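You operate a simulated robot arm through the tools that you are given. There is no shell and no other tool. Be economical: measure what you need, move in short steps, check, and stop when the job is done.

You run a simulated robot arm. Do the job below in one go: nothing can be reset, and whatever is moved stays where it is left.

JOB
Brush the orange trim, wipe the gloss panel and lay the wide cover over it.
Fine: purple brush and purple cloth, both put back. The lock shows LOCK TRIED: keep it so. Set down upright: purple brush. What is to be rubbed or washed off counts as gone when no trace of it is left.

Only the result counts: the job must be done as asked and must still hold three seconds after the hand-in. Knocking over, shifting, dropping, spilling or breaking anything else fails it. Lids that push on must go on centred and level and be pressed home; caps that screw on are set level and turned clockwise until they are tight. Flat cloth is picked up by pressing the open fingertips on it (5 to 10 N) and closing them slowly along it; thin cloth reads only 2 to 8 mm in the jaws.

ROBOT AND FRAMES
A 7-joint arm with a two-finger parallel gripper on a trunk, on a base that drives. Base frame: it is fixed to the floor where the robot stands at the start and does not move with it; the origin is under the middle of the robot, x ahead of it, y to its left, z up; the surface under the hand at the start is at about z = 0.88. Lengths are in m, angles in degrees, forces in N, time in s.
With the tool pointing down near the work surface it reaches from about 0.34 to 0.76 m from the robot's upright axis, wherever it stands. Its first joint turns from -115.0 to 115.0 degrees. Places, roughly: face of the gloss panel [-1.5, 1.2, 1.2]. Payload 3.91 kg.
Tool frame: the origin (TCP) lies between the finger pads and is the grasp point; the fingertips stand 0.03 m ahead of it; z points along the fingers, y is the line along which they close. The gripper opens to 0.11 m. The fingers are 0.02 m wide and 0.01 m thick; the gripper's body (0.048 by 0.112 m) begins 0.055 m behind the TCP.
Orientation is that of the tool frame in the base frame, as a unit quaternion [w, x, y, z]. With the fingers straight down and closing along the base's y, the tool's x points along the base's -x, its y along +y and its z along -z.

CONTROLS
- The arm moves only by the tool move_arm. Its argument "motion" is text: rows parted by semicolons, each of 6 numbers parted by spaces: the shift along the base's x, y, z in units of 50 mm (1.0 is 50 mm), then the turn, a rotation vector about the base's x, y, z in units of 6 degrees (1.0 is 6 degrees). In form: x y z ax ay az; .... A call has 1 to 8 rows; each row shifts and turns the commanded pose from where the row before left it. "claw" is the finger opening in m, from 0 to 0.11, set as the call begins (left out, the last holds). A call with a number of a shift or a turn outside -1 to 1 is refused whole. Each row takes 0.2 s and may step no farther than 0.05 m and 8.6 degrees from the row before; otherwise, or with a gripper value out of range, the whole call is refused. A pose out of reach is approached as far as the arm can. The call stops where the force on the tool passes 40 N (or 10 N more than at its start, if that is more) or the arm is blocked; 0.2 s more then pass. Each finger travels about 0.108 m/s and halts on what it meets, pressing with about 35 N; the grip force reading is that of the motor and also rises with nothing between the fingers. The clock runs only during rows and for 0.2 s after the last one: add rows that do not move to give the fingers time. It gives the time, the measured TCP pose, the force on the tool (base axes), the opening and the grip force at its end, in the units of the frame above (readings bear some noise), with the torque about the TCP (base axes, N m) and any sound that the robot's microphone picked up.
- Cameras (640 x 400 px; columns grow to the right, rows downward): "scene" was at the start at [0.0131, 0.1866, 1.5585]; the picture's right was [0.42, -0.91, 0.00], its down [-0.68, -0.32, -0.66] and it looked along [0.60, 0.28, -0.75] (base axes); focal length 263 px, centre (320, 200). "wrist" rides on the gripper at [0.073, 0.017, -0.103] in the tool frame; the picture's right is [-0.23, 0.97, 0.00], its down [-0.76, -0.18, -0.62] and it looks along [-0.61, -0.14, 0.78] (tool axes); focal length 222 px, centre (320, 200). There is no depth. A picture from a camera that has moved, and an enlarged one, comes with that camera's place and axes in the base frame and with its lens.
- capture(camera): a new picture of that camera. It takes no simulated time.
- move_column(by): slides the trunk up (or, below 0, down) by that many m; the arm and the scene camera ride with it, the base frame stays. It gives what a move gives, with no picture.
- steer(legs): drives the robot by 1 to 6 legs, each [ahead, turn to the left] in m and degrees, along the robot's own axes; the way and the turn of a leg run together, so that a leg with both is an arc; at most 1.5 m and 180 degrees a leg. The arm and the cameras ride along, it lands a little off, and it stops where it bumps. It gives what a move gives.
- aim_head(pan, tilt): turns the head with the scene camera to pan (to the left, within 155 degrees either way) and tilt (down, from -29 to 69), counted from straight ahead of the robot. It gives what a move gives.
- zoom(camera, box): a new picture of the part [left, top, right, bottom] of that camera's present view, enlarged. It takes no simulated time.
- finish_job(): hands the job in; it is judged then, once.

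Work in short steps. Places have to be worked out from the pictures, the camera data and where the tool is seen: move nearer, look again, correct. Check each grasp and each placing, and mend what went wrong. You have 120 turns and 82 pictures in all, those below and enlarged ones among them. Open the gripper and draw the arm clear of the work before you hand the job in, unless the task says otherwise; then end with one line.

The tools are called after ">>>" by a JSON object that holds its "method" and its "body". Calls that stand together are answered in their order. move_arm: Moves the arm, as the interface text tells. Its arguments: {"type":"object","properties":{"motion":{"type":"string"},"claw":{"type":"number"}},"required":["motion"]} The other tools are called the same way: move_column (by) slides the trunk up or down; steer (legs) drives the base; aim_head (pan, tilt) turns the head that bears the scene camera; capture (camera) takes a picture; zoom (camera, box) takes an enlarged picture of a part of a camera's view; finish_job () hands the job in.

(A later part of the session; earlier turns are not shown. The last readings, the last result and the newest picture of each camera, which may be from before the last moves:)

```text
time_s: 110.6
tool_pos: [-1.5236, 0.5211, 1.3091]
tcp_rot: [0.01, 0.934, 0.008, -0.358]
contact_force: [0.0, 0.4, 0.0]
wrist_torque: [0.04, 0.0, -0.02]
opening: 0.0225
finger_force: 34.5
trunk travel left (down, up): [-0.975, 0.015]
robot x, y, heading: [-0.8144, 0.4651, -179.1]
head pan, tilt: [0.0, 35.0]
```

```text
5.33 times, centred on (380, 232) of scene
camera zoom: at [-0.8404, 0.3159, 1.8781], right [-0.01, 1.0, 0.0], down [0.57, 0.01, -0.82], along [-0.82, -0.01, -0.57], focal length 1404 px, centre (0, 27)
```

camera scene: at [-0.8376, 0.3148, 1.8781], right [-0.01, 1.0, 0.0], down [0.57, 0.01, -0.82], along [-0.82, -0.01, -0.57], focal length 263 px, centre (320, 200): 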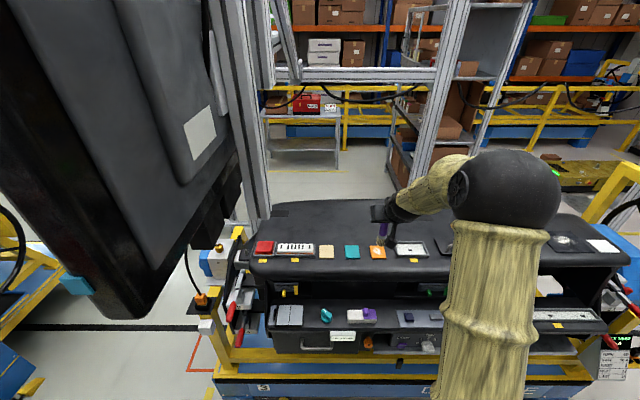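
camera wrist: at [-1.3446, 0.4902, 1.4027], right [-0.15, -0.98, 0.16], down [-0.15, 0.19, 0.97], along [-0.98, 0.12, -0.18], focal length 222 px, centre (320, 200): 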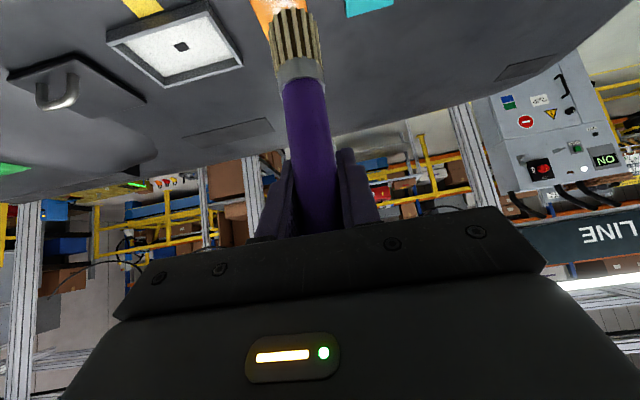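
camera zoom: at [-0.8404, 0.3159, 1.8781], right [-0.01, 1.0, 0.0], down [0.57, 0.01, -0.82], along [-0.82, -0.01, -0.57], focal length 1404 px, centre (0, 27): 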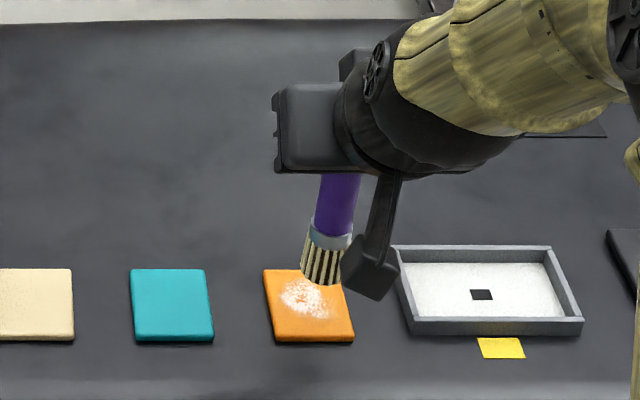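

Tip is ~25 mm above the trim. I lower in small steps until light contact.

>>> {"method": "move_arm", "body": {"motion": "0 0 -.3 0 0 0; 0 0 -.1 0 0 0; 0 0 0 0 0 0"}}

>>> {"method": "move_arm", "body": {"motion": "0 0 -.1 0 0 0; 0 0 0 0 0 0"}}

>>> {"method": "move_arm", "body": {"motion": "0 0 -.08 0 0 0; 0 0 0 0 0 0"}}

```text
time_s: 111.4
tool_pos: [-1.5243, 0.5203, 1.2907]
tcp_rot: [0.009, 0.934, 0.008, -0.358]
contact_force: [-0.4, 0.6, -1.1]
wrist_torque: [0.03, 0.0, -0.02]
opening: 0.0228
finger_force: 35.2
trunk travel left (down, up): [-0.975, 0.015]
robot x, y, heading: [-0.8151, 0.4677, -179.0]
head pan, tilt: [0.0, 35.0]
```

```text
time_s: 112.0
tool_pos: [-1.5235, 0.5213, 1.2844]
tcp_rot: [0.01, 0.933, 0.008, -0.359]
contact_force: [-0.1, -0.7, 0.3]
wrist_torque: [0.01, 0.01, 0.02]
opening: 0.023
finger_force: 35.0
trunk travel left (down, up): [-0.975, 0.015]
robot x, y, heading: [-0.8141, 0.4705, -179.0]
head pan, tilt: [0.0, 35.0]
```

```text
time_s: 112.6
tool_pos: [-1.5233, 0.5213, 1.2806]
tcp_rot: [0.01, 0.934, 0.008, -0.358]
contact_force: [-0.3, 0.6, -0.3]
wrist_torque: [-0.01, -0.01, 0.01]
opening: 0.023
finger_force: 35.4
trunk travel left (down, up): [-0.975, 0.015]
robot x, y, heading: [-0.8143, 0.4685, -179.2]
head pan, tilt: [0.0, 35.0]
```

Still no contact; I continue in 4 mm steps.

>>> {"method": "move_arm", "body": {"motion": "0 0 -.08 0 0 0; 0 0 0 0 0 0"}}

>>> {"method": "move_arm", "body": {"motion": "0 0 -.08 0 0 0; 0 0 0 0 0 0"}}

>>> {"method": "move_arm", "body": {"motion": "0 0 -.08 0 0 0; 0 0 0 0 0 0"}}

>>> {"method": "zoom", "body": {"camera": "scene", "box": [320, 195, 440, 270]}}

```text
time_s: 113.2
tool_pos: [-1.5252, 0.5196, 1.2753]
tcp_rot: [0.011, 0.934, 0.009, -0.358]
contact_force: [-0.3, -0.1, -0.3]
wrist_torque: [0.01, 0.02, -0.01]
opening: 0.0231
finger_force: 34.8
trunk travel left (down, up): [-0.975, 0.015]
robot x, y, heading: [-0.816, 0.4689, -179.2]
head pan, tilt: [0.0, 35.0]
```

```text
time_s: 113.8
tool_pos: [-1.5243, 0.5198, 1.271]
tcp_rot: [0.011, 0.934, 0.009, -0.358]
contact_force: [-0.4, 0.3, -0.2]
wrist_torque: [0.01, 0.01, -0.01]
opening: 0.023
finger_force: 34.9
trunk travel left (down, up): [-0.975, 0.015]
robot x, y, heading: [-0.8128, 0.467, -179.2]
head pan, tilt: [0.0, 35.0]
```

```text
time_s: 114.4
tool_pos: [-1.524, 0.5203, 1.2685]
tcp_rot: [0.01, 0.933, 0.009, -0.359]
contact_force: [0.4, -0.1, -0.2]
wrist_torque: [0.03, 0.0, 0.0]
opening: 0.0228
finger_force: 34.9
trunk travel left (down, up): [-0.975, 0.015]
robot x, y, heading: [-0.8144, 0.4682, -179.2]
head pan, tilt: [0.0, 35.0]
```

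```text
5.33 times, centred on (380, 232) of scene
camera zoom: at [-0.8401, 0.3158, 1.8781], right [-0.01, 1.0, 0.0], down [0.57, 0.01, -0.82], along [-0.82, -0.01, -0.57], focal length 1404 px, centre (0, 27)
```

zoom: 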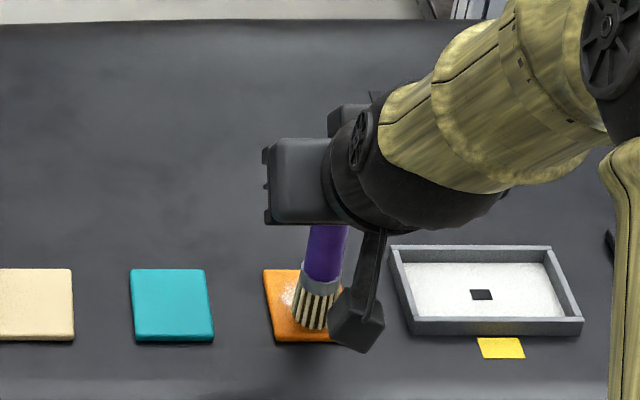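

The tip projects onto the trim's front part, so the trim sits a bit lower/farther than judged. I shift 20 mm farther, and keep lowering.

>>> {"method": "move_arm", "body": {"motion": "-.4 -.1 0 0 0 0; 0 0 -.08 0 0 0; 0 0 0 0 0 0"}}

>>> {"method": "move_arm", "body": {"motion": "0 0 -.08 0 0 0; 0 0 0 0 0 0"}}

>>> {"method": "move_arm", "body": {"motion": "0 0 -.08 0 0 0; 0 0 0 0 0 0"}}

>>> {"method": "zoom", "body": {"camera": "scene", "box": [320, 195, 440, 270]}}

```text
time_s: 115.2
tool_pos: [-1.5467, 0.5143, 1.2649]
tcp_rot: [0.01, 0.933, 0.008, -0.359]
contact_force: [-0.7, -0.7, 0.2]
wrist_torque: [0.01, 0.02, 0.0]
opening: 0.0228
finger_force: 35.3
trunk travel left (down, up): [-0.975, 0.015]
robot x, y, heading: [-0.8143, 0.4684, -179.4]
head pan, tilt: [0.0, 35.0]
```

```text
time_s: 115.8
tool_pos: [-1.5454, 0.5162, 1.2607]
tcp_rot: [0.01, 0.934, 0.008, -0.358]
contact_force: [0.8, -0.1, 1.0]
wrist_torque: [0.0, 0.02, -0.02]
opening: 0.0228
finger_force: 35.5
trunk travel left (down, up): [-0.975, 0.015]
robot x, y, heading: [-0.8126, 0.4672, -179.3]
head pan, tilt: [0.0, 35.0]
```

```text
time_s: 116.4
tool_pos: [-1.5435, 0.5159, 1.2593]
tcp_rot: [0.009, 0.932, 0.008, -0.362]
contact_force: [-3.6, 0.8, 19.5]
wrist_torque: [0.19, 0.11, 0.03]
opening: 0.0228
finger_force: 34.9
trunk travel left (down, up): [-0.975, 0.015]
robot x, y, heading: [-0.8179, 0.4679, -179.2]
head pan, tilt: [0.0, 35.0]
```

```text
5.33 times, centred on (380, 232) of scene
camera zoom: at [-0.838, 0.3158, 1.8784], right [-0.01, 1.0, 0.0], down [0.57, 0.01, -0.82], along [-0.82, -0.01, -0.57], focal length 1404 px, centre (0, 27)
```

zoom: 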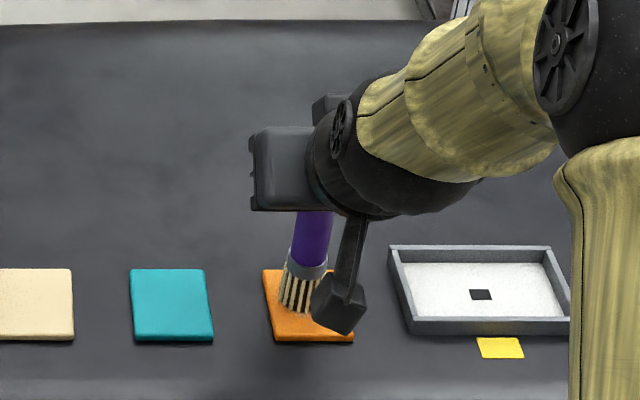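

Contact at 19.5 N with TCP z≈1.259. I ease up 2 mm and brush in a raster over the trim.

>>> {"method": "move_arm", "body": {"motion": "0 0 .04 0 0 0; -.35 -.35 0 0 0 0; 0 .8 0 0 0 0; .18 0 0 0 0 0; 0 -.8 0 0 0 0; .18 0 0 0 0 0; 0 .8 0 0 0 0; .18 0 0 0 0 0"}}

>>> {"method": "move_arm", "body": {"motion": "0 -.8 0 0 0 0; .18 0 0 0 0 0; 0 .8 0 0 0 0; -.2 -.4 0 0 0 0; -.3 0 0 0 0 0; 0 0 0 0 0 0"}}

>>> {"method": "move_arm", "body": {"motion": "0 0 .6 0 0 0; 0 0 .6 0 0 0; 0 0 0 0 0 0"}}

>>> {"method": "zoom", "body": {"camera": "scene", "box": [320, 195, 440, 270]}}

```text
time_s: 118.2
tool_pos: [-1.5327, 0.5382, 1.2599]
tcp_rot: [0.01, 0.933, 0.008, -0.36]
contact_force: [-4.4, 1.0, 14.9]
wrist_torque: [0.21, 0.52, 0.02]
opening: 0.0232
finger_force: 35.2
trunk travel left (down, up): [-0.975, 0.015]
robot x, y, heading: [-0.8177, 0.4706, -178.9]
head pan, tilt: [0.0, 35.0]
```

```text
time_s: 119.6
tool_pos: [-1.5461, 0.5168, 1.2576]
tcp_rot: [0.01, 0.934, 0.009, -0.358]
contact_force: [4.7, -0.8, 14.4]
wrist_torque: [0.04, -0.56, -0.06]
opening: 0.0228
finger_force: 35.1
trunk travel left (down, up): [-0.975, 0.015]
robot x, y, heading: [-0.8108, 0.4695, -179.5]
head pan, tilt: [0.0, 35.0]
```

```text
time_s: 120.4
tool_pos: [-1.5503, 0.5198, 1.3155]
tcp_rot: [0.011, 0.934, 0.008, -0.357]
contact_force: [-0.5, -0.5, -0.5]
wrist_torque: [0.02, 0.01, 0.01]
opening: 0.0228
finger_force: 35.2
trunk travel left (down, up): [-0.975, 0.015]
robot x, y, heading: [-0.8134, 0.4719, -179.3]
head pan, tilt: [0.0, 35.0]
```

```text
5.33 times, centred on (380, 232) of scene
camera zoom: at [-0.8412, 0.3159, 1.878], right [-0.01, 1.0, 0.0], down [0.57, 0.01, -0.82], along [-0.82, -0.01, -0.57], focal length 1404 px, centre (0, 27)
```

zoom: 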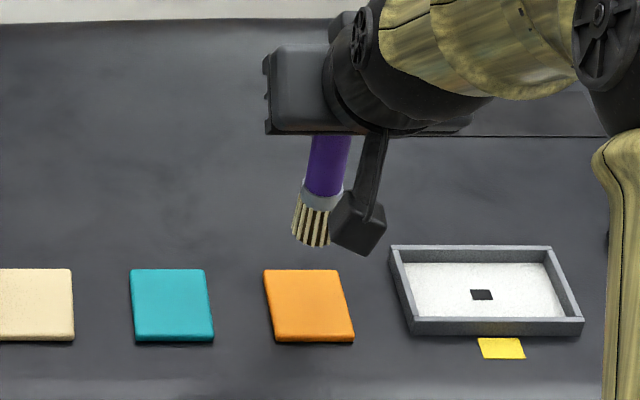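

The trim is clean. I draw back, and retrace the drive to return the brush.

>>> {"method": "move_arm", "body": {"motion": ".6 0 .7 0 0 0; .6 0 .7 0 0 0; .6 -.3 .7 0 0 0; .8 -.3 .5 0 0 0; .8 -.3 0 0 0 0; .8 -.3 0 0 0 0"}}

>>> {"method": "steer", "body": {"legs": [[-0.3, 0], [0, -90], [-0.5, 0], [0, -90], [0.33, 0]]}}

>>> {"method": "move_column", "body": {"by": -0.3}}

>>> {"method": "aim_head", "body": {"pan": 0, "tilt": 45}}

>>> {"method": "capture", "body": {"camera": "scene"}}

>>> {"method": "capture", "body": {"camera": "wrist"}}

```text
time_s: 121.8
tool_pos: [-1.3365, 0.4581, 1.4492]
tcp_rot: [0.01, 0.933, 0.009, -0.359]
contact_force: [0.1, -0.5, -0.2]
wrist_torque: [0.04, 0.02, 0.0]
opening: 0.0228
finger_force: 35.5
trunk travel left (down, up): [-0.975, 0.015]
robot x, y, heading: [-0.816, 0.468, -179.4]
head pan, tilt: [0.0, 35.0]
```

```text
time_s: 140.4
tool_pos: [0.3459, -0.0269, 1.4473]
tcp_rot: [0.359, -0.005, 0.933, 0.008]
contact_force: [0.1, -1.0, -0.4]
wrist_torque: [0.01, 0.0, -0.01]
opening: 0.0228
finger_force: 35.4
trunk travel left (down, up): [-0.975, 0.015]
robot x, y, heading: [-0.1769, -0.0347, 0.8]
head pan, tilt: [0.0, 35.0]
```

```text
time_s: 143.4
tool_pos: [0.3448, -0.0271, 1.1481]
tcp_rot: [0.359, -0.004, 0.933, 0.008]
contact_force: [-0.1, 0.1, -1.5]
wrist_torque: [-0.04, 0.02, 0.04]
opening: 0.0229
finger_force: 35.4
trunk travel left (down, up): [-0.675, 0.315]
robot x, y, heading: [-0.1801, -0.0324, 0.4]
head pan, tilt: [0.0, 35.0]
```

```text
time_s: 144.1
tool_pos: [0.345, -0.0273, 1.1472]
tcp_rot: [0.358, -0.005, 0.934, 0.008]
contact_force: [-0.3, -0.1, -0.3]
wrist_torque: [0.0, 0.02, 0.01]
opening: 0.0231
finger_force: 35.1
trunk travel left (down, up): [-0.675, 0.315]
robot x, y, heading: [-0.1791, -0.0295, 0.5]
head pan, tilt: [0.0, 45.0]
```

```text
38 pictures are left
camera scene: at [-0.1573, 0.1201, 1.5633], right [0.01, -1.0, 0.0], down [-0.71, -0.01, -0.71], along [0.71, 0.01, -0.71], focal length 263 px, centre (320, 200)
```

scene: 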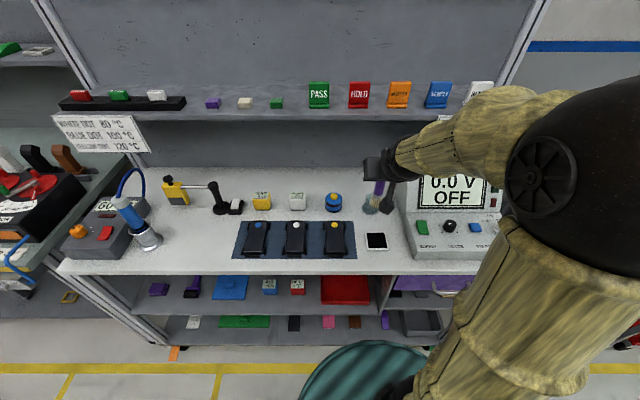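

```text
37 pictures are left
camera wrist: at [0.2208, -0.0124, 1.1769], right [0.15, 0.97, 0.17], down [0.15, -0.19, 0.97], along [0.98, -0.12, -0.18], focal length 222 px, centre (320, 200)
```

wrist: 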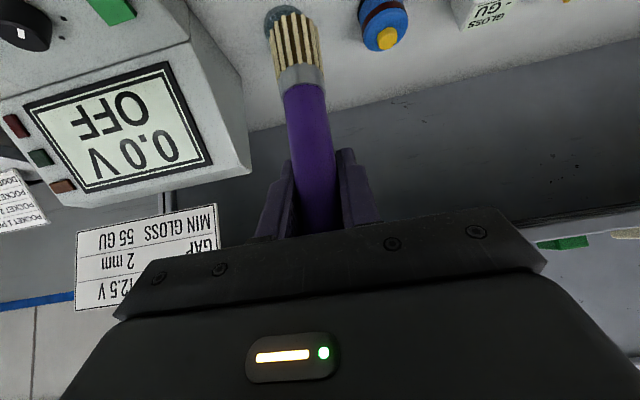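

The localisation reads consistent; I move above the jar at the recorded pick position (0.491,-0.0545) with bristles still above the rim and check.

>>> {"method": "move_arm", "body": {"motion": ".73 -.137 -.25 0 0 0; .73 -.137 -.25 0 0 0; .73 -.137 -.25 0 0 0; .73 -.137 -.25 0 0 0; 0 0 0 0 0 0"}}

>>> {"method": "zoom", "body": {"camera": "scene", "box": [300, 150, 440, 237]}}

>>> {"method": "capture", "body": {"camera": "wrist"}}

```text
time_s: 145.3
tool_pos: [0.4892, -0.0539, 1.0969]
tcp_rot: [0.358, -0.005, 0.934, 0.008]
contact_force: [-0.5, 0.3, -1.3]
wrist_torque: [-0.01, -0.02, -0.02]
opening: 0.0228
finger_force: 35.2
trunk travel left (down, up): [-0.675, 0.315]
robot x, y, heading: [-0.1782, -0.0329, 0.6]
head pan, tilt: [0.0, 45.0]
```

```text
4.57 times, centred on (370, 194) of scene
camera zoom: at [-0.1578, 0.1202, 1.5633], right [0.01, -1.0, 0.0], down [-0.71, -0.01, -0.71], along [0.71, 0.01, -0.71], focal length 1203 px, centre (91, 230)
```

zoom: 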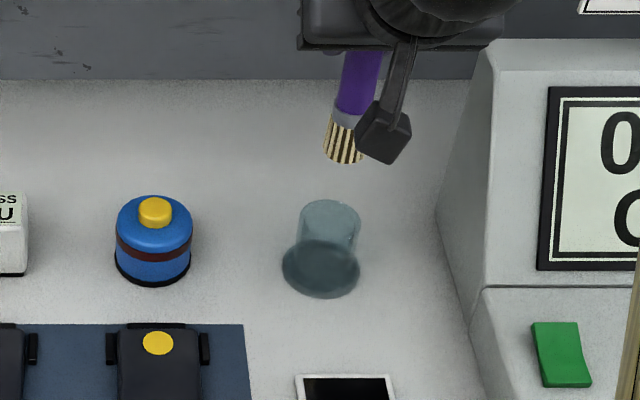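

```text
35 pictures are left
camera wrist: at [0.3645, -0.0389, 1.1267], right [0.15, 0.97, 0.17], down [0.15, -0.19, 0.97], along [0.98, -0.12, -0.18], focal length 222 px, centre (320, 200)
```

wrist: 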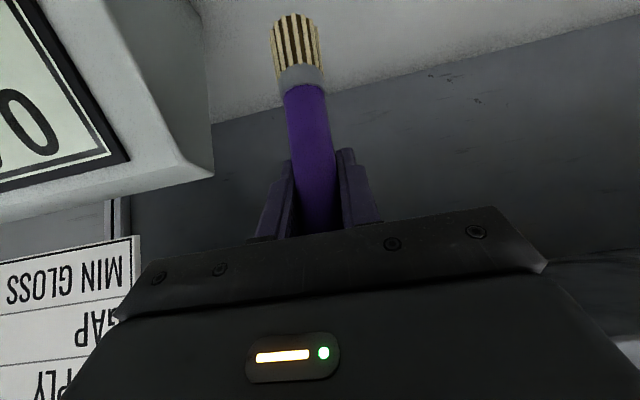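

Comparing tip and jar in this view, the tip is about 12 mm too far and 6 mm too far right of the jar axis. I correct, lower to just above the rim, and look again.

>>> {"method": "move_arm", "body": {"motion": "-.24 .12 -.2 0 0 0; 0 0 -.3 0 0 0; 0 0 0 0 0 0"}}

>>> {"method": "zoom", "body": {"camera": "scene", "box": [340, 170, 410, 214]}}

```text
time_s: 146.1
tool_pos: [0.4784, -0.0484, 1.0731]
tcp_rot: [0.359, -0.005, 0.933, 0.01]
contact_force: [0.4, 0.6, -0.8]
wrist_torque: [0.01, -0.01, 0.0]
opening: 0.0232
finger_force: 34.4
trunk travel left (down, up): [-0.675, 0.315]
robot x, y, heading: [-0.1774, -0.0323, 0.6]
head pan, tilt: [0.0, 45.0]
```

```text
9.09 times, centred on (375, 192) of scene
camera zoom: at [-0.1574, 0.1201, 1.5633], right [0.01, -1.0, 0.0], down [-0.71, -0.01, -0.71], along [0.71, 0.01, -0.71], focal length 2392 px, centre (-180, 273)
```

zoom: 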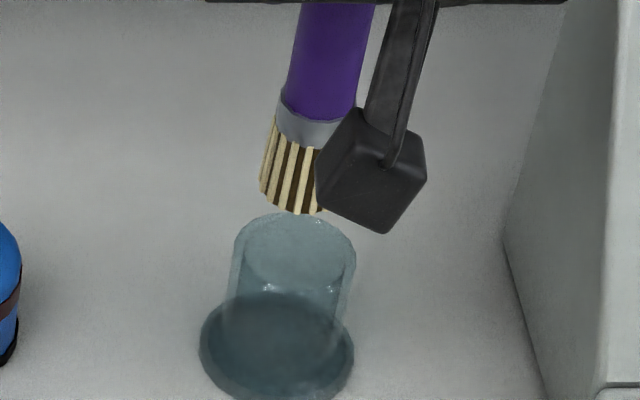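

Estimated tip vs. jar offset is within a few mm (clearance ≈6 mm). I nudge -3 mm in y, lower 25 mm and check force and picture.

>>> {"method": "move_arm", "body": {"motion": "0 -.06 -.2 0 0 0; 0 0 -.2 0 0 0; 0 0 0 0 0 0"}}

>>> {"method": "zoom", "body": {"camera": "scene", "box": [340, 170, 410, 214]}}

```text
time_s: 146.9
tool_pos: [0.4795, -0.0512, 1.0536]
tcp_rot: [0.358, -0.005, 0.934, 0.008]
contact_force: [-0.2, 0.6, -1.4]
wrist_torque: [-0.03, -0.01, 0.0]
opening: 0.0228
finger_force: 35.0
trunk travel left (down, up): [-0.675, 0.315]
robot x, y, heading: [-0.1829, -0.0351, 0.3]
head pan, tilt: [0.0, 45.0]
```

```text
9.09 times, centred on (375, 192) of scene
camera zoom: at [-0.1573, 0.1201, 1.5633], right [0.01, -1.0, 0.0], down [-0.71, -0.01, -0.71], along [0.71, 0.01, -0.71], focal length 2392 px, centre (-180, 273)
```

zoom: 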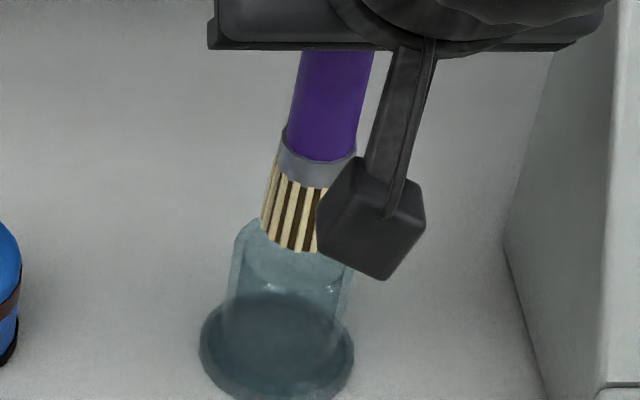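

Tip is on course for the rim centre. I shift +2 mm in y and lower another 25 mm, watching the force.

>>> {"method": "move_arm", "body": {"motion": "0 .04 -.2 0 0 0; 0 0 -.15 0 0 0; 0 0 -.15 0 0 0; 0 0 0 0 0 0"}}

>>> {"method": "zoom", "body": {"camera": "scene", "box": [340, 170, 410, 214]}}

```text
time_s: 147.9
tool_pos: [0.4793, -0.05, 1.03]
tcp_rot: [0.36, -0.005, 0.933, 0.009]
contact_force: [1.0, -0.6, 11.0]
wrist_torque: [-0.13, 0.1, 0.0]
opening: 0.023
finger_force: 35.4
trunk travel left (down, up): [-0.675, 0.315]
robot x, y, heading: [-0.1798, -0.0306, 0.4]
head pan, tilt: [0.0, 45.0]
```

```text
9.09 times, centred on (375, 192) of scene
camera zoom: at [-0.1584, 0.1201, 1.5635], right [0.01, -1.0, 0.0], down [-0.71, -0.01, -0.71], along [0.71, 0.01, -0.71], focal length 2392 px, centre (-180, 273)
```

zoom: 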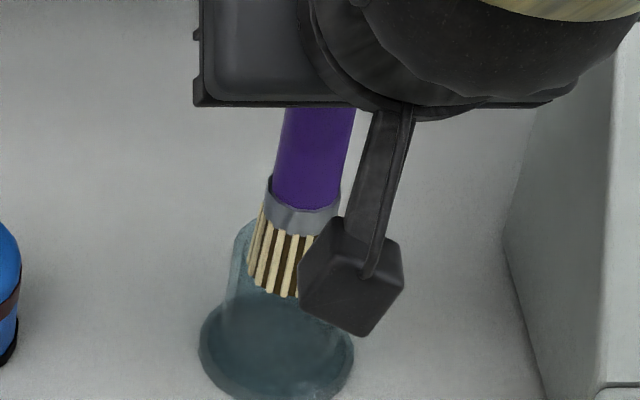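

11 N contact: torque and picture say the tip hits the near rim. I raise 8 mm, shift 10 mm farther (+x), and lower again.

>>> {"method": "move_arm", "body": {"motion": "0 0 .16 0 0 0; .2 -.02 0 0 0 0; 0 0 -.15 0 0 0; 0 0 -.1 0 0 0; 0 0 0 0 0 0"}}

>>> {"method": "zoom", "body": {"camera": "scene", "box": [340, 170, 410, 214]}}

```text
time_s: 149.1
tool_pos: [0.4886, -0.0513, 1.0298]
tcp_rot: [0.363, -0.005, 0.932, 0.009]
contact_force: [-0.2, -1.5, 26.5]
wrist_torque: [0.25, -0.02, -0.01]
opening: 0.0228
finger_force: 35.2
trunk travel left (down, up): [-0.675, 0.315]
robot x, y, heading: [-0.1784, -0.0327, 1.1]
head pan, tilt: [0.0, 45.0]
```

```text
9.09 times, centred on (375, 192) of scene
camera zoom: at [-0.1605, 0.1199, 1.5638], right [0.01, -1.0, 0.0], down [-0.71, -0.01, -0.71], along [0.71, 0.01, -0.71], focal length 2392 px, centre (-180, 273)
```

zoom: 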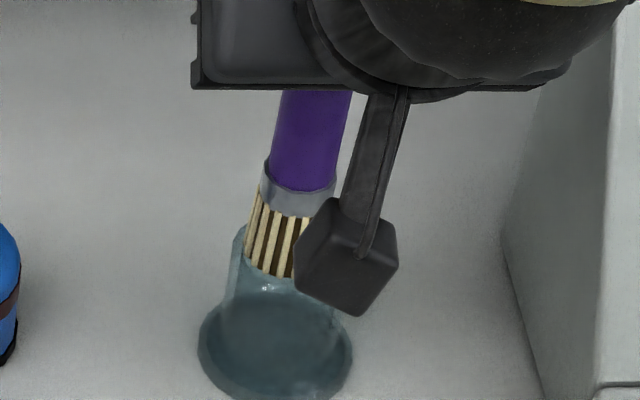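

Now contact is on the left (+y) rim, x centred. I lift 6 mm, shift -4 mm in y and try again.

>>> {"method": "move_arm", "body": {"motion": "0 0 .16 0 0 0; -.02 -.09 0 0 0 0; 0 0 -.12 0 0 0; 0 0 -.1 0 0 0; 0 0 0 0 0 0"}}

```text
time_s: 150.3
tool_pos: [0.4875, -0.055, 1.0196]
tcp_rot: [0.356, -0.004, 0.934, 0.008]
contact_force: [0.9, -0.2, -1.5]
wrist_torque: [-0.01, -0.01, -0.01]
opening: 0.0226
finger_force: 35.1
trunk travel left (down, up): [-0.675, 0.315]
robot x, y, heading: [-0.1777, -0.0342, 0.3]
head pan, tilt: [0.0, 45.0]
```

It has entered, force-free, at nearly the original pick position. I lower 30 mm more.

>>> {"method": "move_arm", "body": {"motion": ".02 0 -.2 0 0 0; 0 0 -.2 0 0 0; 0 0 -.15 0 0 0; 0 0 0 0 0 0"}}

>>> {"method": "move_arm", "body": {"motion": "0 0 -.08 0 0 0; 0 0 0 0 0 0"}}

```text
time_s: 151.3
tool_pos: [0.49, -0.0565, 0.9925]
tcp_rot: [0.359, -0.005, 0.933, 0.009]
contact_force: [0.2, 0.6, 0.0]
wrist_torque: [-0.01, 0.01, -0.02]
opening: 0.0228
finger_force: 35.4
trunk travel left (down, up): [-0.675, 0.315]
robot x, y, heading: [-0.1818, -0.0346, 0.5]
head pan, tilt: [0.0, 45.0]
```

```text
time_s: 151.9
tool_pos: [0.4884, -0.0569, 0.9877]
tcp_rot: [0.358, -0.005, 0.934, 0.009]
contact_force: [-0.9, -0.4, 0.3]
wrist_torque: [0.0, 0.01, 0.02]
opening: 0.0229
finger_force: 35.5
trunk travel left (down, up): [-0.675, 0.315]
robot x, y, heading: [-0.1806, -0.0333, 0.3]
head pan, tilt: [0.0, 45.0]
```

>>> {"method": "move_arm", "body": {"motion": "0 0 -.06 0 0 0; 0 0 0 0 0 0"}}

>>> {"method": "zoom", "body": {"camera": "scene", "box": [340, 170, 410, 214]}}

```text
time_s: 152.5
tool_pos: [0.4885, -0.0566, 0.9846]
tcp_rot: [0.359, -0.005, 0.933, 0.009]
contact_force: [-0.2, -0.3, -1.6]
wrist_torque: [0.0, 0.0, -0.02]
opening: 0.023
finger_force: 34.8
trunk travel left (down, up): [-0.675, 0.315]
robot x, y, heading: [-0.1792, -0.0306, 0.6]
head pan, tilt: [0.0, 45.0]
```

```text
9.09 times, centred on (375, 192) of scene
camera zoom: at [-0.1573, 0.1201, 1.5633], right [0.01, -1.0, 0.0], down [-0.71, -0.01, -0.71], along [0.71, 0.01, -0.71], focal length 2392 px, centre (-180, 273)
```

zoom: 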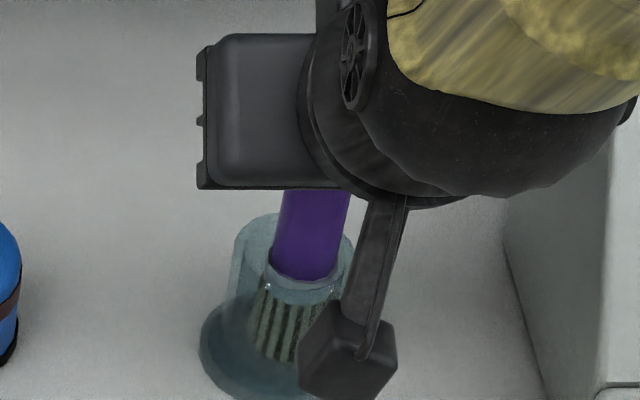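

The brush is inside the jar. I lower in 3 mm steps until it just touches, then release.

>>> {"method": "move_arm", "body": {"motion": "0 0 -.05 0 0 0; 0 0 0 0 0 0"}}

>>> {"method": "move_arm", "body": {"motion": "0 0 -.05 0 0 0; 0 0 0 0 0 0"}}

```text
time_s: 153.1
tool_pos: [0.4886, -0.0562, 0.9828]
tcp_rot: [0.358, -0.005, 0.933, 0.009]
contact_force: [0.2, 0.0, -0.8]
wrist_torque: [0.02, -0.01, 0.02]
opening: 0.0228
finger_force: 34.8
trunk travel left (down, up): [-0.675, 0.315]
robot x, y, heading: [-0.1763, -0.0342, 0.5]
head pan, tilt: [0.0, 45.0]
```

```text
time_s: 153.7
tool_pos: [0.4903, -0.0567, 0.9803]
tcp_rot: [0.358, -0.005, 0.933, 0.009]
contact_force: [-0.3, -1.4, -0.3]
wrist_torque: [-0.02, 0.02, 0.02]
opening: 0.0227
finger_force: 35.4
trunk travel left (down, up): [-0.675, 0.315]
robot x, y, heading: [-0.1762, -0.0308, 0.6]
head pan, tilt: [0.0, 45.0]
```

>>> {"method": "move_arm", "body": {"motion": "0 0 -.05 0 0 0; 0 0 0 0 0 0"}}

>>> {"method": "move_arm", "body": {"motion": "0 0 -.05 0 0 0; 0 0 0 0 0 0"}}

>>> {"method": "move_arm", "body": {"motion": "0 0 -.05 0 0 0; 0 0 0 0 0 0"}}

```text
time_s: 154.3
tool_pos: [0.4877, -0.0556, 0.9794]
tcp_rot: [0.359, -0.005, 0.933, 0.009]
contact_force: [0.0, 0.8, 5.4]
wrist_torque: [-0.09, 0.07, -0.02]
opening: 0.0227
finger_force: 34.9
trunk travel left (down, up): [-0.675, 0.315]
robot x, y, heading: [-0.1806, -0.0325, 0.4]
head pan, tilt: [0.0, 45.0]
```

```text
time_s: 154.9
tool_pos: [0.4889, -0.0565, 0.9796]
tcp_rot: [0.362, -0.005, 0.932, 0.008]
contact_force: [-3.9, 1.3, 24.6]
wrist_torque: [-0.13, 0.45, 0.0]
opening: 0.0228
finger_force: 35.4
trunk travel left (down, up): [-0.675, 0.315]
robot x, y, heading: [-0.1761, -0.0341, 0.5]
head pan, tilt: [0.0, 45.0]
```

```text
time_s: 155.5
tool_pos: [0.4893, -0.0566, 0.9763]
tcp_rot: [0.362, -0.005, 0.932, 0.009]
contact_force: [1.7, -0.7, 27.5]
wrist_torque: [-0.16, -0.06, -0.01]
opening: 0.0228
finger_force: 35.1
trunk travel left (down, up): [-0.675, 0.315]
robot x, y, heading: [-0.1771, -0.0319, 0.4]
head pan, tilt: [0.0, 45.0]
```

The brush stands on the jar floor now. I ease up 4 mm, open a little, then withdraw along the tool axis and look.

>>> {"method": "move_arm", "body": {"motion": "0 0 .08 0 0 0; 0 0 0 0 0 0"}}

>>> {"method": "move_arm", "body": {"motion": "0 0 0 0 0 0; 0 0 0 0 0 0; 0 0 0 0 0 0", "claw": 0.06}}

>>> {"method": "move_arm", "body": {"motion": "-.3 0 .35 0 0 0; -.54 0 .6 0 0 0; -.54 0 .6 0 0 0; -.8 0 .4 0 0 0"}}

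>>> {"method": "zoom", "body": {"camera": "scene", "box": [320, 160, 416, 220]}}

```text
time_s: 156.1
tool_pos: [0.4885, -0.0554, 0.9765]
tcp_rot: [0.357, -0.005, 0.934, 0.01]
contact_force: [1.3, 0.7, 8.5]
wrist_torque: [-0.04, -0.13, 0.01]
opening: 0.0227
finger_force: 34.6
trunk travel left (down, up): [-0.675, 0.315]
robot x, y, heading: [-0.1735, -0.0327, 0.6]
head pan, tilt: [0.0, 45.0]
```

```text
time_s: 156.9
tool_pos: [0.4894, -0.0559, 0.978]
tcp_rot: [0.358, -0.004, 0.934, 0.008]
contact_force: [0.3, 0.5, -0.3]
wrist_torque: [-0.02, 0.0, -0.04]
opening: 0.0599
finger_force: 0.1
trunk travel left (down, up): [-0.675, 0.315]
robot x, y, heading: [-0.1801, -0.0315, 0.6]
head pan, tilt: [0.0, 45.0]
```

```text
time_s: 157.9
tool_pos: [0.3817, -0.0573, 1.0759]
tcp_rot: [0.359, -0.006, 0.933, 0.009]
contact_force: [-0.2, 0.5, 0.7]
wrist_torque: [-0.04, 0.01, 0.0]
opening: 0.0602
finger_force: 0.0
trunk travel left (down, up): [-0.675, 0.315]
robot x, y, heading: [-0.1852, -0.0312, 0.4]
head pan, tilt: [0.0, 45.0]
```

```text
6.67 times, centred on (368, 190) of scene
camera zoom: at [-0.1588, 0.1202, 1.5633], right [0.01, -1.0, 0.0], down [-0.71, -0.01, -0.71], along [0.71, 0.01, -0.71], focal length 1754 px, centre (0, 267)
```

zoom: 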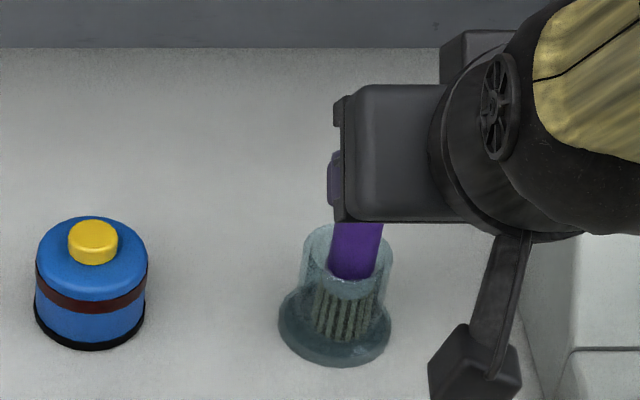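

The brush stands upright in its jar again. Cloth triangulates to ≈(0.329,0.770), top z≈0.575. I back away, drive in front of it staying off the bench edge, lower the trunk and look.

>>> {"method": "steer", "body": {"legs": [[-0.32, 0], [0, 90], [0.8, 0], [0, -90]]}}

>>> {"method": "move_column", "body": {"by": -0.36}}

>>> {"method": "aim_head", "body": {"pan": 0, "tilt": 38}}

>>> {"method": "capture", "body": {"camera": "scene"}}

>>> {"method": "capture", "body": {"camera": "wrist"}}

```text
time_s: 176.1
tool_pos: [0.0593, 0.7502, 1.0745]
tcp_rot: [0.359, -0.009, 0.933, 0.01]
contact_force: [0.2, 1.2, 0.1]
wrist_torque: [-0.02, -0.01, -0.03]
opening: 0.0601
finger_force: 0.1
trunk travel left (down, up): [-0.675, 0.315]
robot x, y, heading: [-0.5026, 0.7664, 1.0]
head pan, tilt: [0.0, 45.0]
```

```text
time_s: 179.6
tool_pos: [0.058, 0.7498, 0.7151]
tcp_rot: [0.358, -0.009, 0.934, 0.01]
contact_force: [0.0, -0.3, 0.7]
wrist_torque: [0.01, -0.01, 0.01]
opening: 0.06
finger_force: 0.1
trunk travel left (down, up): [-0.315, 0.675]
robot x, y, heading: [-0.5064, 0.7712, 0.9]
head pan, tilt: [0.0, 45.0]
```

```text
time_s: 180.3
tool_pos: [0.0576, 0.75, 0.714]
tcp_rot: [0.358, -0.009, 0.934, 0.01]
contact_force: [0.7, 0.4, -0.1]
wrist_torque: [0.0, -0.03, -0.01]
opening: 0.0597
finger_force: 0.1
trunk travel left (down, up): [-0.315, 0.675]
robot x, y, heading: [-0.5038, 0.7703, 0.9]
head pan, tilt: [0.0, 38.0]
```

```text
28 pictures are left
camera scene: at [-0.4792, 0.9237, 1.2135], right [0.02, -1.0, 0.0], down [-0.62, -0.01, -0.79], along [0.79, 0.01, -0.62], focal length 263 px, centre (320, 200)
```

scene: 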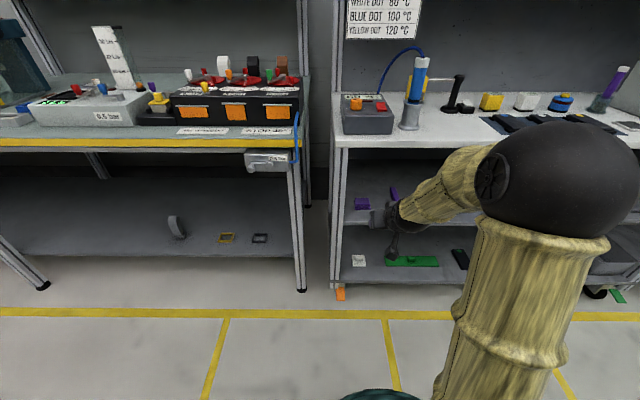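

```text
27 pictures are left
camera wrist: at [-0.0666, 0.7645, 0.7432], right [0.14, 0.98, 0.17], down [0.15, -0.19, 0.97], along [0.98, -0.12, -0.18], focal length 222 px, centre (320, 200)
```

wrist: 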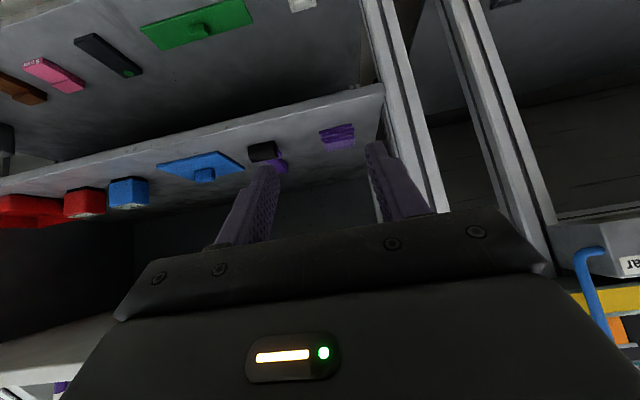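

Cloth ≈(0.322,0.770) on shelf z≈0.55. I lower the hand first so it clears the bench top, then drive in 0.2 m.

>>> {"method": "move_arm", "body": {"motion": "0 .18 -.84 0 0 0; 0 .18 -.84 0 0 0; 0 0 0 0 0 0", "claw": 0.08}}

>>> {"method": "steer", "body": {"legs": [[0.2, 0]]}}

>>> {"method": "capture", "body": {"camera": "wrist"}}

```text
time_s: 181.1
tool_pos: [0.0567, 0.7694, 0.629]
tcp_rot: [0.359, -0.009, 0.933, 0.011]
contact_force: [-0.4, 1.0, 0.3]
wrist_torque: [-0.02, 0.0, 0.0]
opening: 0.0799
finger_force: 0.0
trunk travel left (down, up): [-0.315, 0.675]
robot x, y, heading: [-0.5045, 0.7705, 0.9]
head pan, tilt: [0.0, 38.0]
```

```text
time_s: 182.9
tool_pos: [0.2632, 0.7703, 0.6304]
tcp_rot: [0.359, -0.008, 0.933, 0.01]
contact_force: [0.2, -0.1, 0.1]
wrist_torque: [0.0, -0.02, -0.03]
opening: 0.0801
finger_force: 0.0
trunk travel left (down, up): [-0.315, 0.675]
robot x, y, heading: [-0.2988, 0.7697, 0.8]
head pan, tilt: [0.0, 38.0]
```

```text
26 pictures are left
camera wrist: at [0.1377, 0.7845, 0.659], right [0.15, 0.98, 0.17], down [0.15, -0.19, 0.97], along [0.98, -0.12, -0.18], focal length 222 px, centre (320, 200)
```

wrist: 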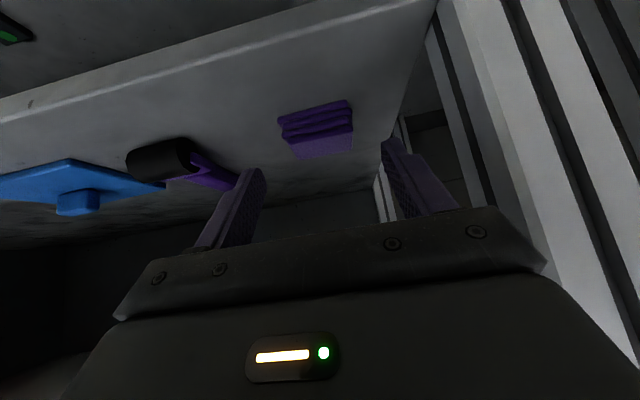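

Cloth centred between fingers. I move in to grip height (TCP z≈0.588), watching for shelf contact.

>>> {"method": "move_arm", "body": {"motion": ".56 0 -.4 0 0 0; .56 0 -.44 0 0 0; 0 0 0 0 0 0"}}

>>> {"method": "capture", "body": {"camera": "wrist"}}

```text
time_s: 183.7
tool_pos: [0.3179, 0.7699, 0.5867]
tcp_rot: [0.358, -0.008, 0.934, 0.01]
contact_force: [0.2, -0.5, -0.9]
wrist_torque: [0.01, 0.02, 0.0]
opening: 0.0801
finger_force: 0.1
trunk travel left (down, up): [-0.315, 0.675]
robot x, y, heading: [-0.3008, 0.7712, 0.9]
head pan, tilt: [0.0, 38.0]
```

```text
25 pictures are left
camera wrist: at [0.1934, 0.7831, 0.616], right [0.15, 0.98, 0.16], down [0.15, -0.19, 0.97], along [0.98, -0.12, -0.18], focal length 222 px, centre (320, 200)
```

wrist: 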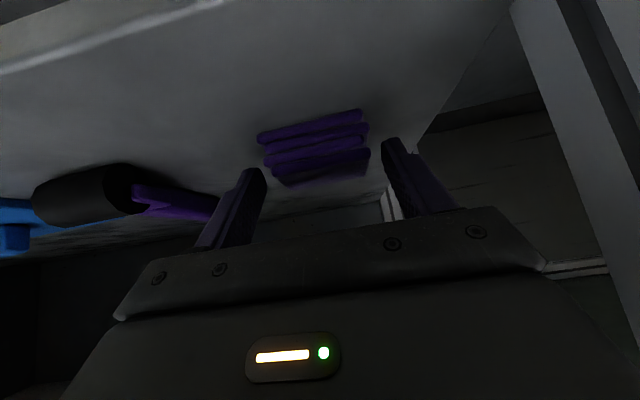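

Fingertips straddle the cloth (z≈0.555–0.58). I go 6 mm lower and 6 mm ahead, then close slowly.

>>> {"method": "move_arm", "body": {"motion": ".16 0 -.12 0 0 0; 0 0 0 0 0 0"}}

>>> {"method": "move_arm", "body": {"motion": "0 0 0 0 0 0; 0 0 0 0 0 0; 0 0 0 0 0 0; 0 0 0 0 0 0", "claw": 0.0}}

>>> {"method": "capture", "body": {"camera": "wrist"}}

```text
time_s: 184.3
tool_pos: [0.3258, 0.771, 0.5808]
tcp_rot: [0.358, -0.008, 0.933, 0.01]
contact_force: [-0.5, -0.5, 0.8]
wrist_torque: [0.01, -0.03, -0.03]
opening: 0.0802
finger_force: 0.0
trunk travel left (down, up): [-0.315, 0.675]
robot x, y, heading: [-0.2979, 0.7758, 0.7]
head pan, tilt: [0.0, 38.0]
```

```text
time_s: 185.3
tool_pos: [0.3254, 0.771, 0.5818]
tcp_rot: [0.359, -0.008, 0.933, 0.01]
contact_force: [0.2, 0.2, -0.3]
wrist_torque: [-0.03, 0.03, 0.03]
opening: 0.0588
finger_force: 35.5
trunk travel left (down, up): [-0.315, 0.675]
robot x, y, heading: [-0.2988, 0.7682, 1.0]
head pan, tilt: [0.0, 38.0]
```

```text
24 pictures are left
camera wrist: at [0.2016, 0.7849, 0.6103], right [0.15, 0.98, 0.17], down [0.15, -0.19, 0.97], along [0.98, -0.12, -0.18], focal length 222 px, centre (320, 200)
```

wrist: 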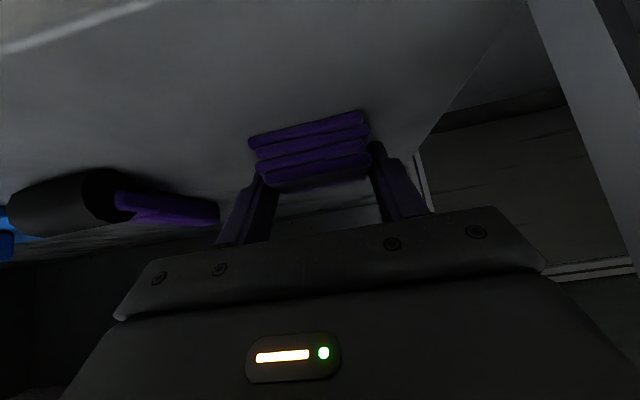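

Gripped (59 mm). To have cloth clearly below the fingertips for wiping I re-grip 7 mm higher, then lift.

>>> {"method": "move_arm", "body": {"motion": "0 0 0 0 0 0; 0 0 .14 0 0 0; 0 0 0 0 0 0", "claw": 0.075}}

>>> {"method": "move_arm", "body": {"motion": "0 0 0 0 0 0; 0 0 0 0 0 0; 0 0 0 0 0 0; 0 0 0 0 0 0", "claw": 0.0}}

>>> {"method": "move_arm", "body": {"motion": "0 0 .3 0 0 0; 0 0 .5 0 0 0; 0 0 0 0 0 0"}}

>>> {"method": "capture", "body": {"camera": "wrist"}}

```text
time_s: 186.1
tool_pos: [0.3258, 0.7717, 0.5892]
tcp_rot: [0.358, -0.008, 0.934, 0.01]
contact_force: [-0.1, 0.0, 0.1]
wrist_torque: [0.0, 0.02, -0.02]
opening: 0.075
finger_force: 0.0
trunk travel left (down, up): [-0.315, 0.675]
robot x, y, heading: [-0.3017, 0.7741, 0.9]
head pan, tilt: [0.0, 38.0]
```

```text
time_s: 187.1
tool_pos: [0.3258, 0.7688, 0.5899]
tcp_rot: [0.359, -0.008, 0.933, 0.01]
contact_force: [0.6, 0.1, -0.1]
wrist_torque: [-0.02, 0.03, -0.03]
opening: 0.0587
finger_force: 35.1
trunk travel left (down, up): [-0.315, 0.675]
robot x, y, heading: [-0.2987, 0.772, 0.9]
head pan, tilt: [0.0, 38.0]
```

```text
time_s: 187.9
tool_pos: [0.3251, 0.7716, 0.6285]
tcp_rot: [0.359, -0.008, 0.933, 0.01]
contact_force: [0.0, 0.0, 0.0]
wrist_torque: [-0.03, 0.0, -0.01]
opening: 0.0
finger_force: 35.2
trunk travel left (down, up): [-0.315, 0.675]
robot x, y, heading: [-0.3009, 0.774, 0.8]
head pan, tilt: [0.0, 38.0]
```

```text
23 pictures are left
camera wrist: at [0.2016, 0.784, 0.6572], right [0.15, 0.98, 0.17], down [0.15, -0.19, 0.97], along [0.98, -0.12, -0.18], focal length 222 px, centre (320, 200)
```

wrist: 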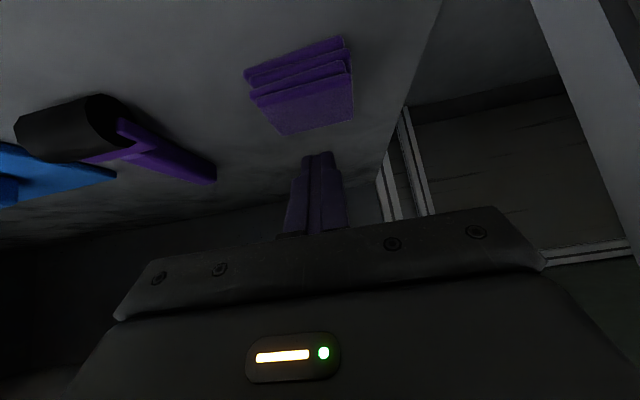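

It slipped out — that grip was too shallow. I open, go back down to z≈0.579 and grip deeper.

>>> {"method": "move_arm", "body": {"motion": "0 0 0 0 0 0; 0 0 0 0 0 0; 0 0 0 0 0 0; 0 0 -.5 0 0 0; 0 0 -.48 0 0 0; 0 0 0 0 0 0", "claw": 0.08}}

>>> {"method": "move_arm", "body": {"motion": "0 0 0 0 0 0; 0 0 0 0 0 0; 0 0 0 0 0 0; 0 0 0 0 0 0", "claw": 0.0}}

>>> {"method": "move_arm", "body": {"motion": "0 0 .2 0 0 0; 0 0 .5 0 0 0; 0 0 0 0 0 0"}}

>>> {"method": "capture", "body": {"camera": "wrist"}}

```text
time_s: 189.3
tool_pos: [0.3254, 0.7682, 0.5799]
tcp_rot: [0.36, -0.009, 0.933, 0.011]
contact_force: [-3.5, 0.3, 5.5]
wrist_torque: [-0.23, 0.01, -0.11]
opening: 0.0797
finger_force: 0.1
trunk travel left (down, up): [-0.315, 0.675]
robot x, y, heading: [-0.2949, 0.772, 0.9]
head pan, tilt: [0.0, 38.0]
```

```text
time_s: 190.3
tool_pos: [0.3248, 0.7673, 0.5801]
tcp_rot: [0.359, -0.008, 0.933, 0.01]
contact_force: [1.2, -0.8, 3.8]
wrist_torque: [-0.14, -0.08, 0.05]
opening: 0.0593
finger_force: 34.8
trunk travel left (down, up): [-0.315, 0.675]
robot x, y, heading: [-0.2972, 0.7747, 0.8]
head pan, tilt: [0.0, 38.0]
```

```text
time_s: 191.1
tool_pos: [0.3264, 0.7696, 0.6147]
tcp_rot: [0.358, -0.008, 0.934, 0.01]
contact_force: [0.1, 0.0, 0.0]
wrist_torque: [-0.02, 0.02, -0.02]
opening: 0.0592
finger_force: 35.0
trunk travel left (down, up): [-0.315, 0.675]
robot x, y, heading: [-0.2952, 0.7728, 1.0]
head pan, tilt: [0.0, 38.0]
```

```text
22 pictures are left
camera wrist: at [0.2023, 0.7835, 0.6434], right [0.15, 0.98, 0.17], down [0.15, -0.19, 0.97], along [0.98, -0.12, -0.18], focal length 222 px, centre (320, 200)
```

wrist: 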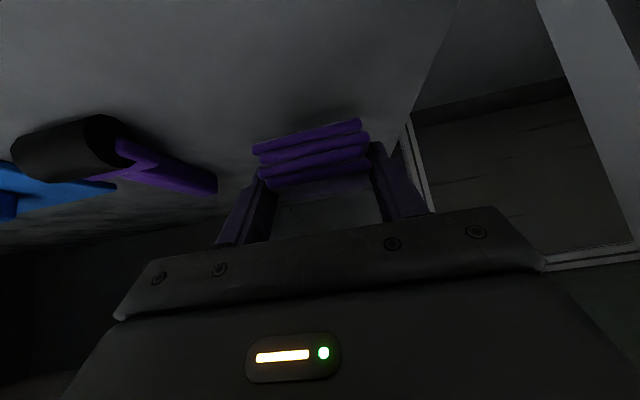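

The cloth is held (59 mm); shelf contact height gives pick pose (0.325,0.769,0.580). I back out, raise, and drive to the dash facing the gloss panel.

>>> {"method": "steer", "body": {"legs": [[-0.25, 0]]}}

>>> {"method": "move_column", "body": {"by": 0.36}}

>>> {"method": "move_column", "body": {"by": 0.3}}

>>> {"method": "move_arm", "body": {"motion": "0 0 .8 0 0 0; 0 0 .8 0 0 0; 0 0 .8 0 0 0"}}

>>> {"method": "steer", "body": {"legs": [[0, 90], [0.35, 0], [0, 89], [0.2, 0]]}}

>>> {"method": "aim_head", "body": {"pan": 0, "tilt": 35}}

>>> {"method": "capture", "body": {"camera": "scene"}}

```text
time_s: 193.2
tool_pos: [0.0665, 0.7666, 0.6149]
tcp_rot: [0.359, -0.01, 0.933, 0.012]
contact_force: [0.3, 0.1, 0.0]
wrist_torque: [-0.01, 0.0, -0.02]
opening: 0.0591
finger_force: 35.0
trunk travel left (down, up): [-0.315, 0.675]
robot x, y, heading: [-0.5586, 0.7686, 1.0]
head pan, tilt: [0.0, 38.0]
```

```text
time_s: 196.7
tool_pos: [0.0674, 0.7669, 0.9743]
tcp_rot: [0.359, -0.009, 0.933, 0.01]
contact_force: [-0.1, 0.0, -1.0]
wrist_torque: [0.01, 0.01, 0.01]
opening: 0.0589
finger_force: 35.0
trunk travel left (down, up): [-0.675, 0.315]
robot x, y, heading: [-0.5582, 0.7674, 0.9]
head pan, tilt: [0.0, 38.0]
```

```text
time_s: 199.7
tool_pos: [0.0678, 0.7681, 1.274]
tcp_rot: [0.357, -0.009, 0.934, 0.011]
contact_force: [0.7, 0.0, 0.1]
wrist_torque: [0.0, 0.0, -0.01]
opening: 0.0589
finger_force: 35.2
trunk travel left (down, up): [-0.975, 0.015]
robot x, y, heading: [-0.5599, 0.7715, 1.1]
head pan, tilt: [0.0, 38.0]
```

```text
time_s: 200.4
tool_pos: [0.0653, 0.7653, 1.3942]
tcp_rot: [0.359, -0.009, 0.933, 0.01]
contact_force: [-0.4, 0.8, -1.1]
wrist_torque: [-0.02, -0.02, 0.0]
opening: 0.059
finger_force: 34.8
trunk travel left (down, up): [-0.975, 0.015]
robot x, y, heading: [-0.5568, 0.7675, 0.8]
head pan, tilt: [0.0, 38.0]
```

```text
time_s: 215.6
tool_pos: [-1.4007, 1.0963, 1.3942]
tcp_rot: [0.014, 0.933, 0.019, -0.359]
contact_force: [0.1, -0.6, -0.1]
wrist_torque: [-0.02, -0.03, -0.03]
opening: 0.0591
finger_force: 34.9
trunk travel left (down, up): [-0.975, 0.015]
robot x, y, heading: [-0.7739, 1.1074, -177.6]
head pan, tilt: [0.0, 38.0]
```

```text
time_s: 216.2
tool_pos: [-1.4013, 1.0962, 1.3944]
tcp_rot: [0.015, 0.933, 0.019, -0.358]
contact_force: [0.8, -0.3, 0.4]
wrist_torque: [-0.02, -0.03, 0.0]
opening: 0.0589
finger_force: 35.3
trunk travel left (down, up): [-0.975, 0.015]
robot x, y, heading: [-0.7759, 1.1069, -178.0]
head pan, tilt: [0.0, 35.0]
```

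```text
21 pictures are left
camera scene: at [-0.7974, 0.9547, 1.8781], right [-0.04, 1.0, 0.0], down [0.57, 0.02, -0.82], along [-0.82, -0.03, -0.57], focal length 263 px, centre (320, 200)
```

scene: 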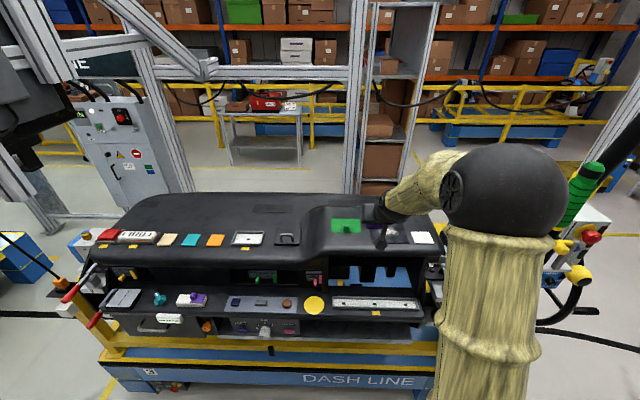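

I enlarge the gloss panel region.

>>> {"method": "zoom", "body": {"camera": "scene", "box": [320, 195, 448, 275]}}

```text
5.00 times, centred on (384, 235) of scene
camera zoom: at [-0.7974, 0.9547, 1.8781], right [-0.04, 1.0, 0.0], down [0.57, 0.02, -0.82], along [-0.82, -0.03, -0.57], focal length 1316 px, centre (0, 25)
```

zoom: 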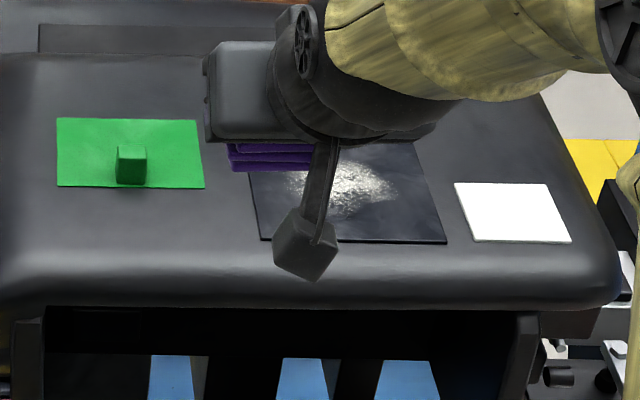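

Panel ≈0.13×0.11 m centred at (-1.527,1.177), z≈1.235 — the blue cover's size. I drive 5 cm nearer, and move the cloth above the smear.

>>> {"method": "steer", "body": {"legs": [[0.05, 0]]}}

>>> {"method": "move_arm", "body": {"motion": "-.37 .41 -.5 0 0 0; -.37 .41 -.5 0 0 0; -.37 .41 -.5 0 0 0; -.37 .41 -.5 0 0 0; 0 0 0 0 0 0"}}

>>> {"method": "zoom", "body": {"camera": "scene", "box": [320, 195, 448, 275]}}

```text
time_s: 217.2
tool_pos: [-1.4537, 1.0914, 1.3928]
tcp_rot: [0.015, 0.934, 0.021, -0.357]
contact_force: [-0.7, 0.9, -0.2]
wrist_torque: [-0.01, -0.01, 0.01]
opening: 0.059
finger_force: 34.9
trunk travel left (down, up): [-0.975, 0.015]
robot x, y, heading: [-0.8276, 1.109, -177.8]
head pan, tilt: [0.0, 35.0]
```

```text
time_s: 218.4
tool_pos: [-1.5244, 1.1755, 1.2974]
tcp_rot: [0.015, 0.933, 0.021, -0.36]
contact_force: [0.9, -0.3, 0.0]
wrist_torque: [0.01, 0.0, -0.01]
opening: 0.059
finger_force: 35.6
trunk travel left (down, up): [-0.975, 0.015]
robot x, y, heading: [-0.8258, 1.1058, -178.0]
head pan, tilt: [0.0, 35.0]
```

```text
5.00 times, centred on (384, 235) of scene
camera zoom: at [-0.8459, 0.9517, 1.878], right [-0.04, 1.0, 0.0], down [0.57, 0.02, -0.82], along [-0.82, -0.03, -0.57], focal length 1316 px, centre (0, 25)
```

zoom: 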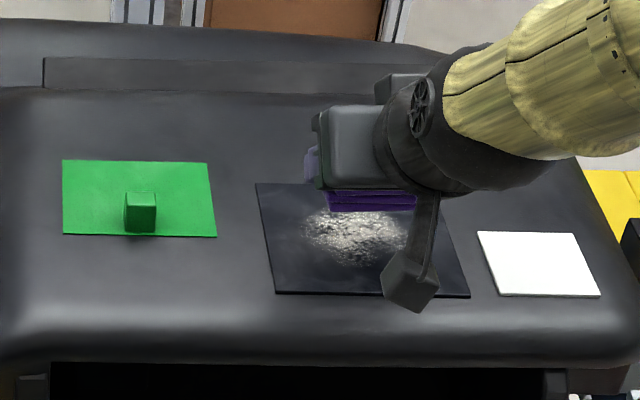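

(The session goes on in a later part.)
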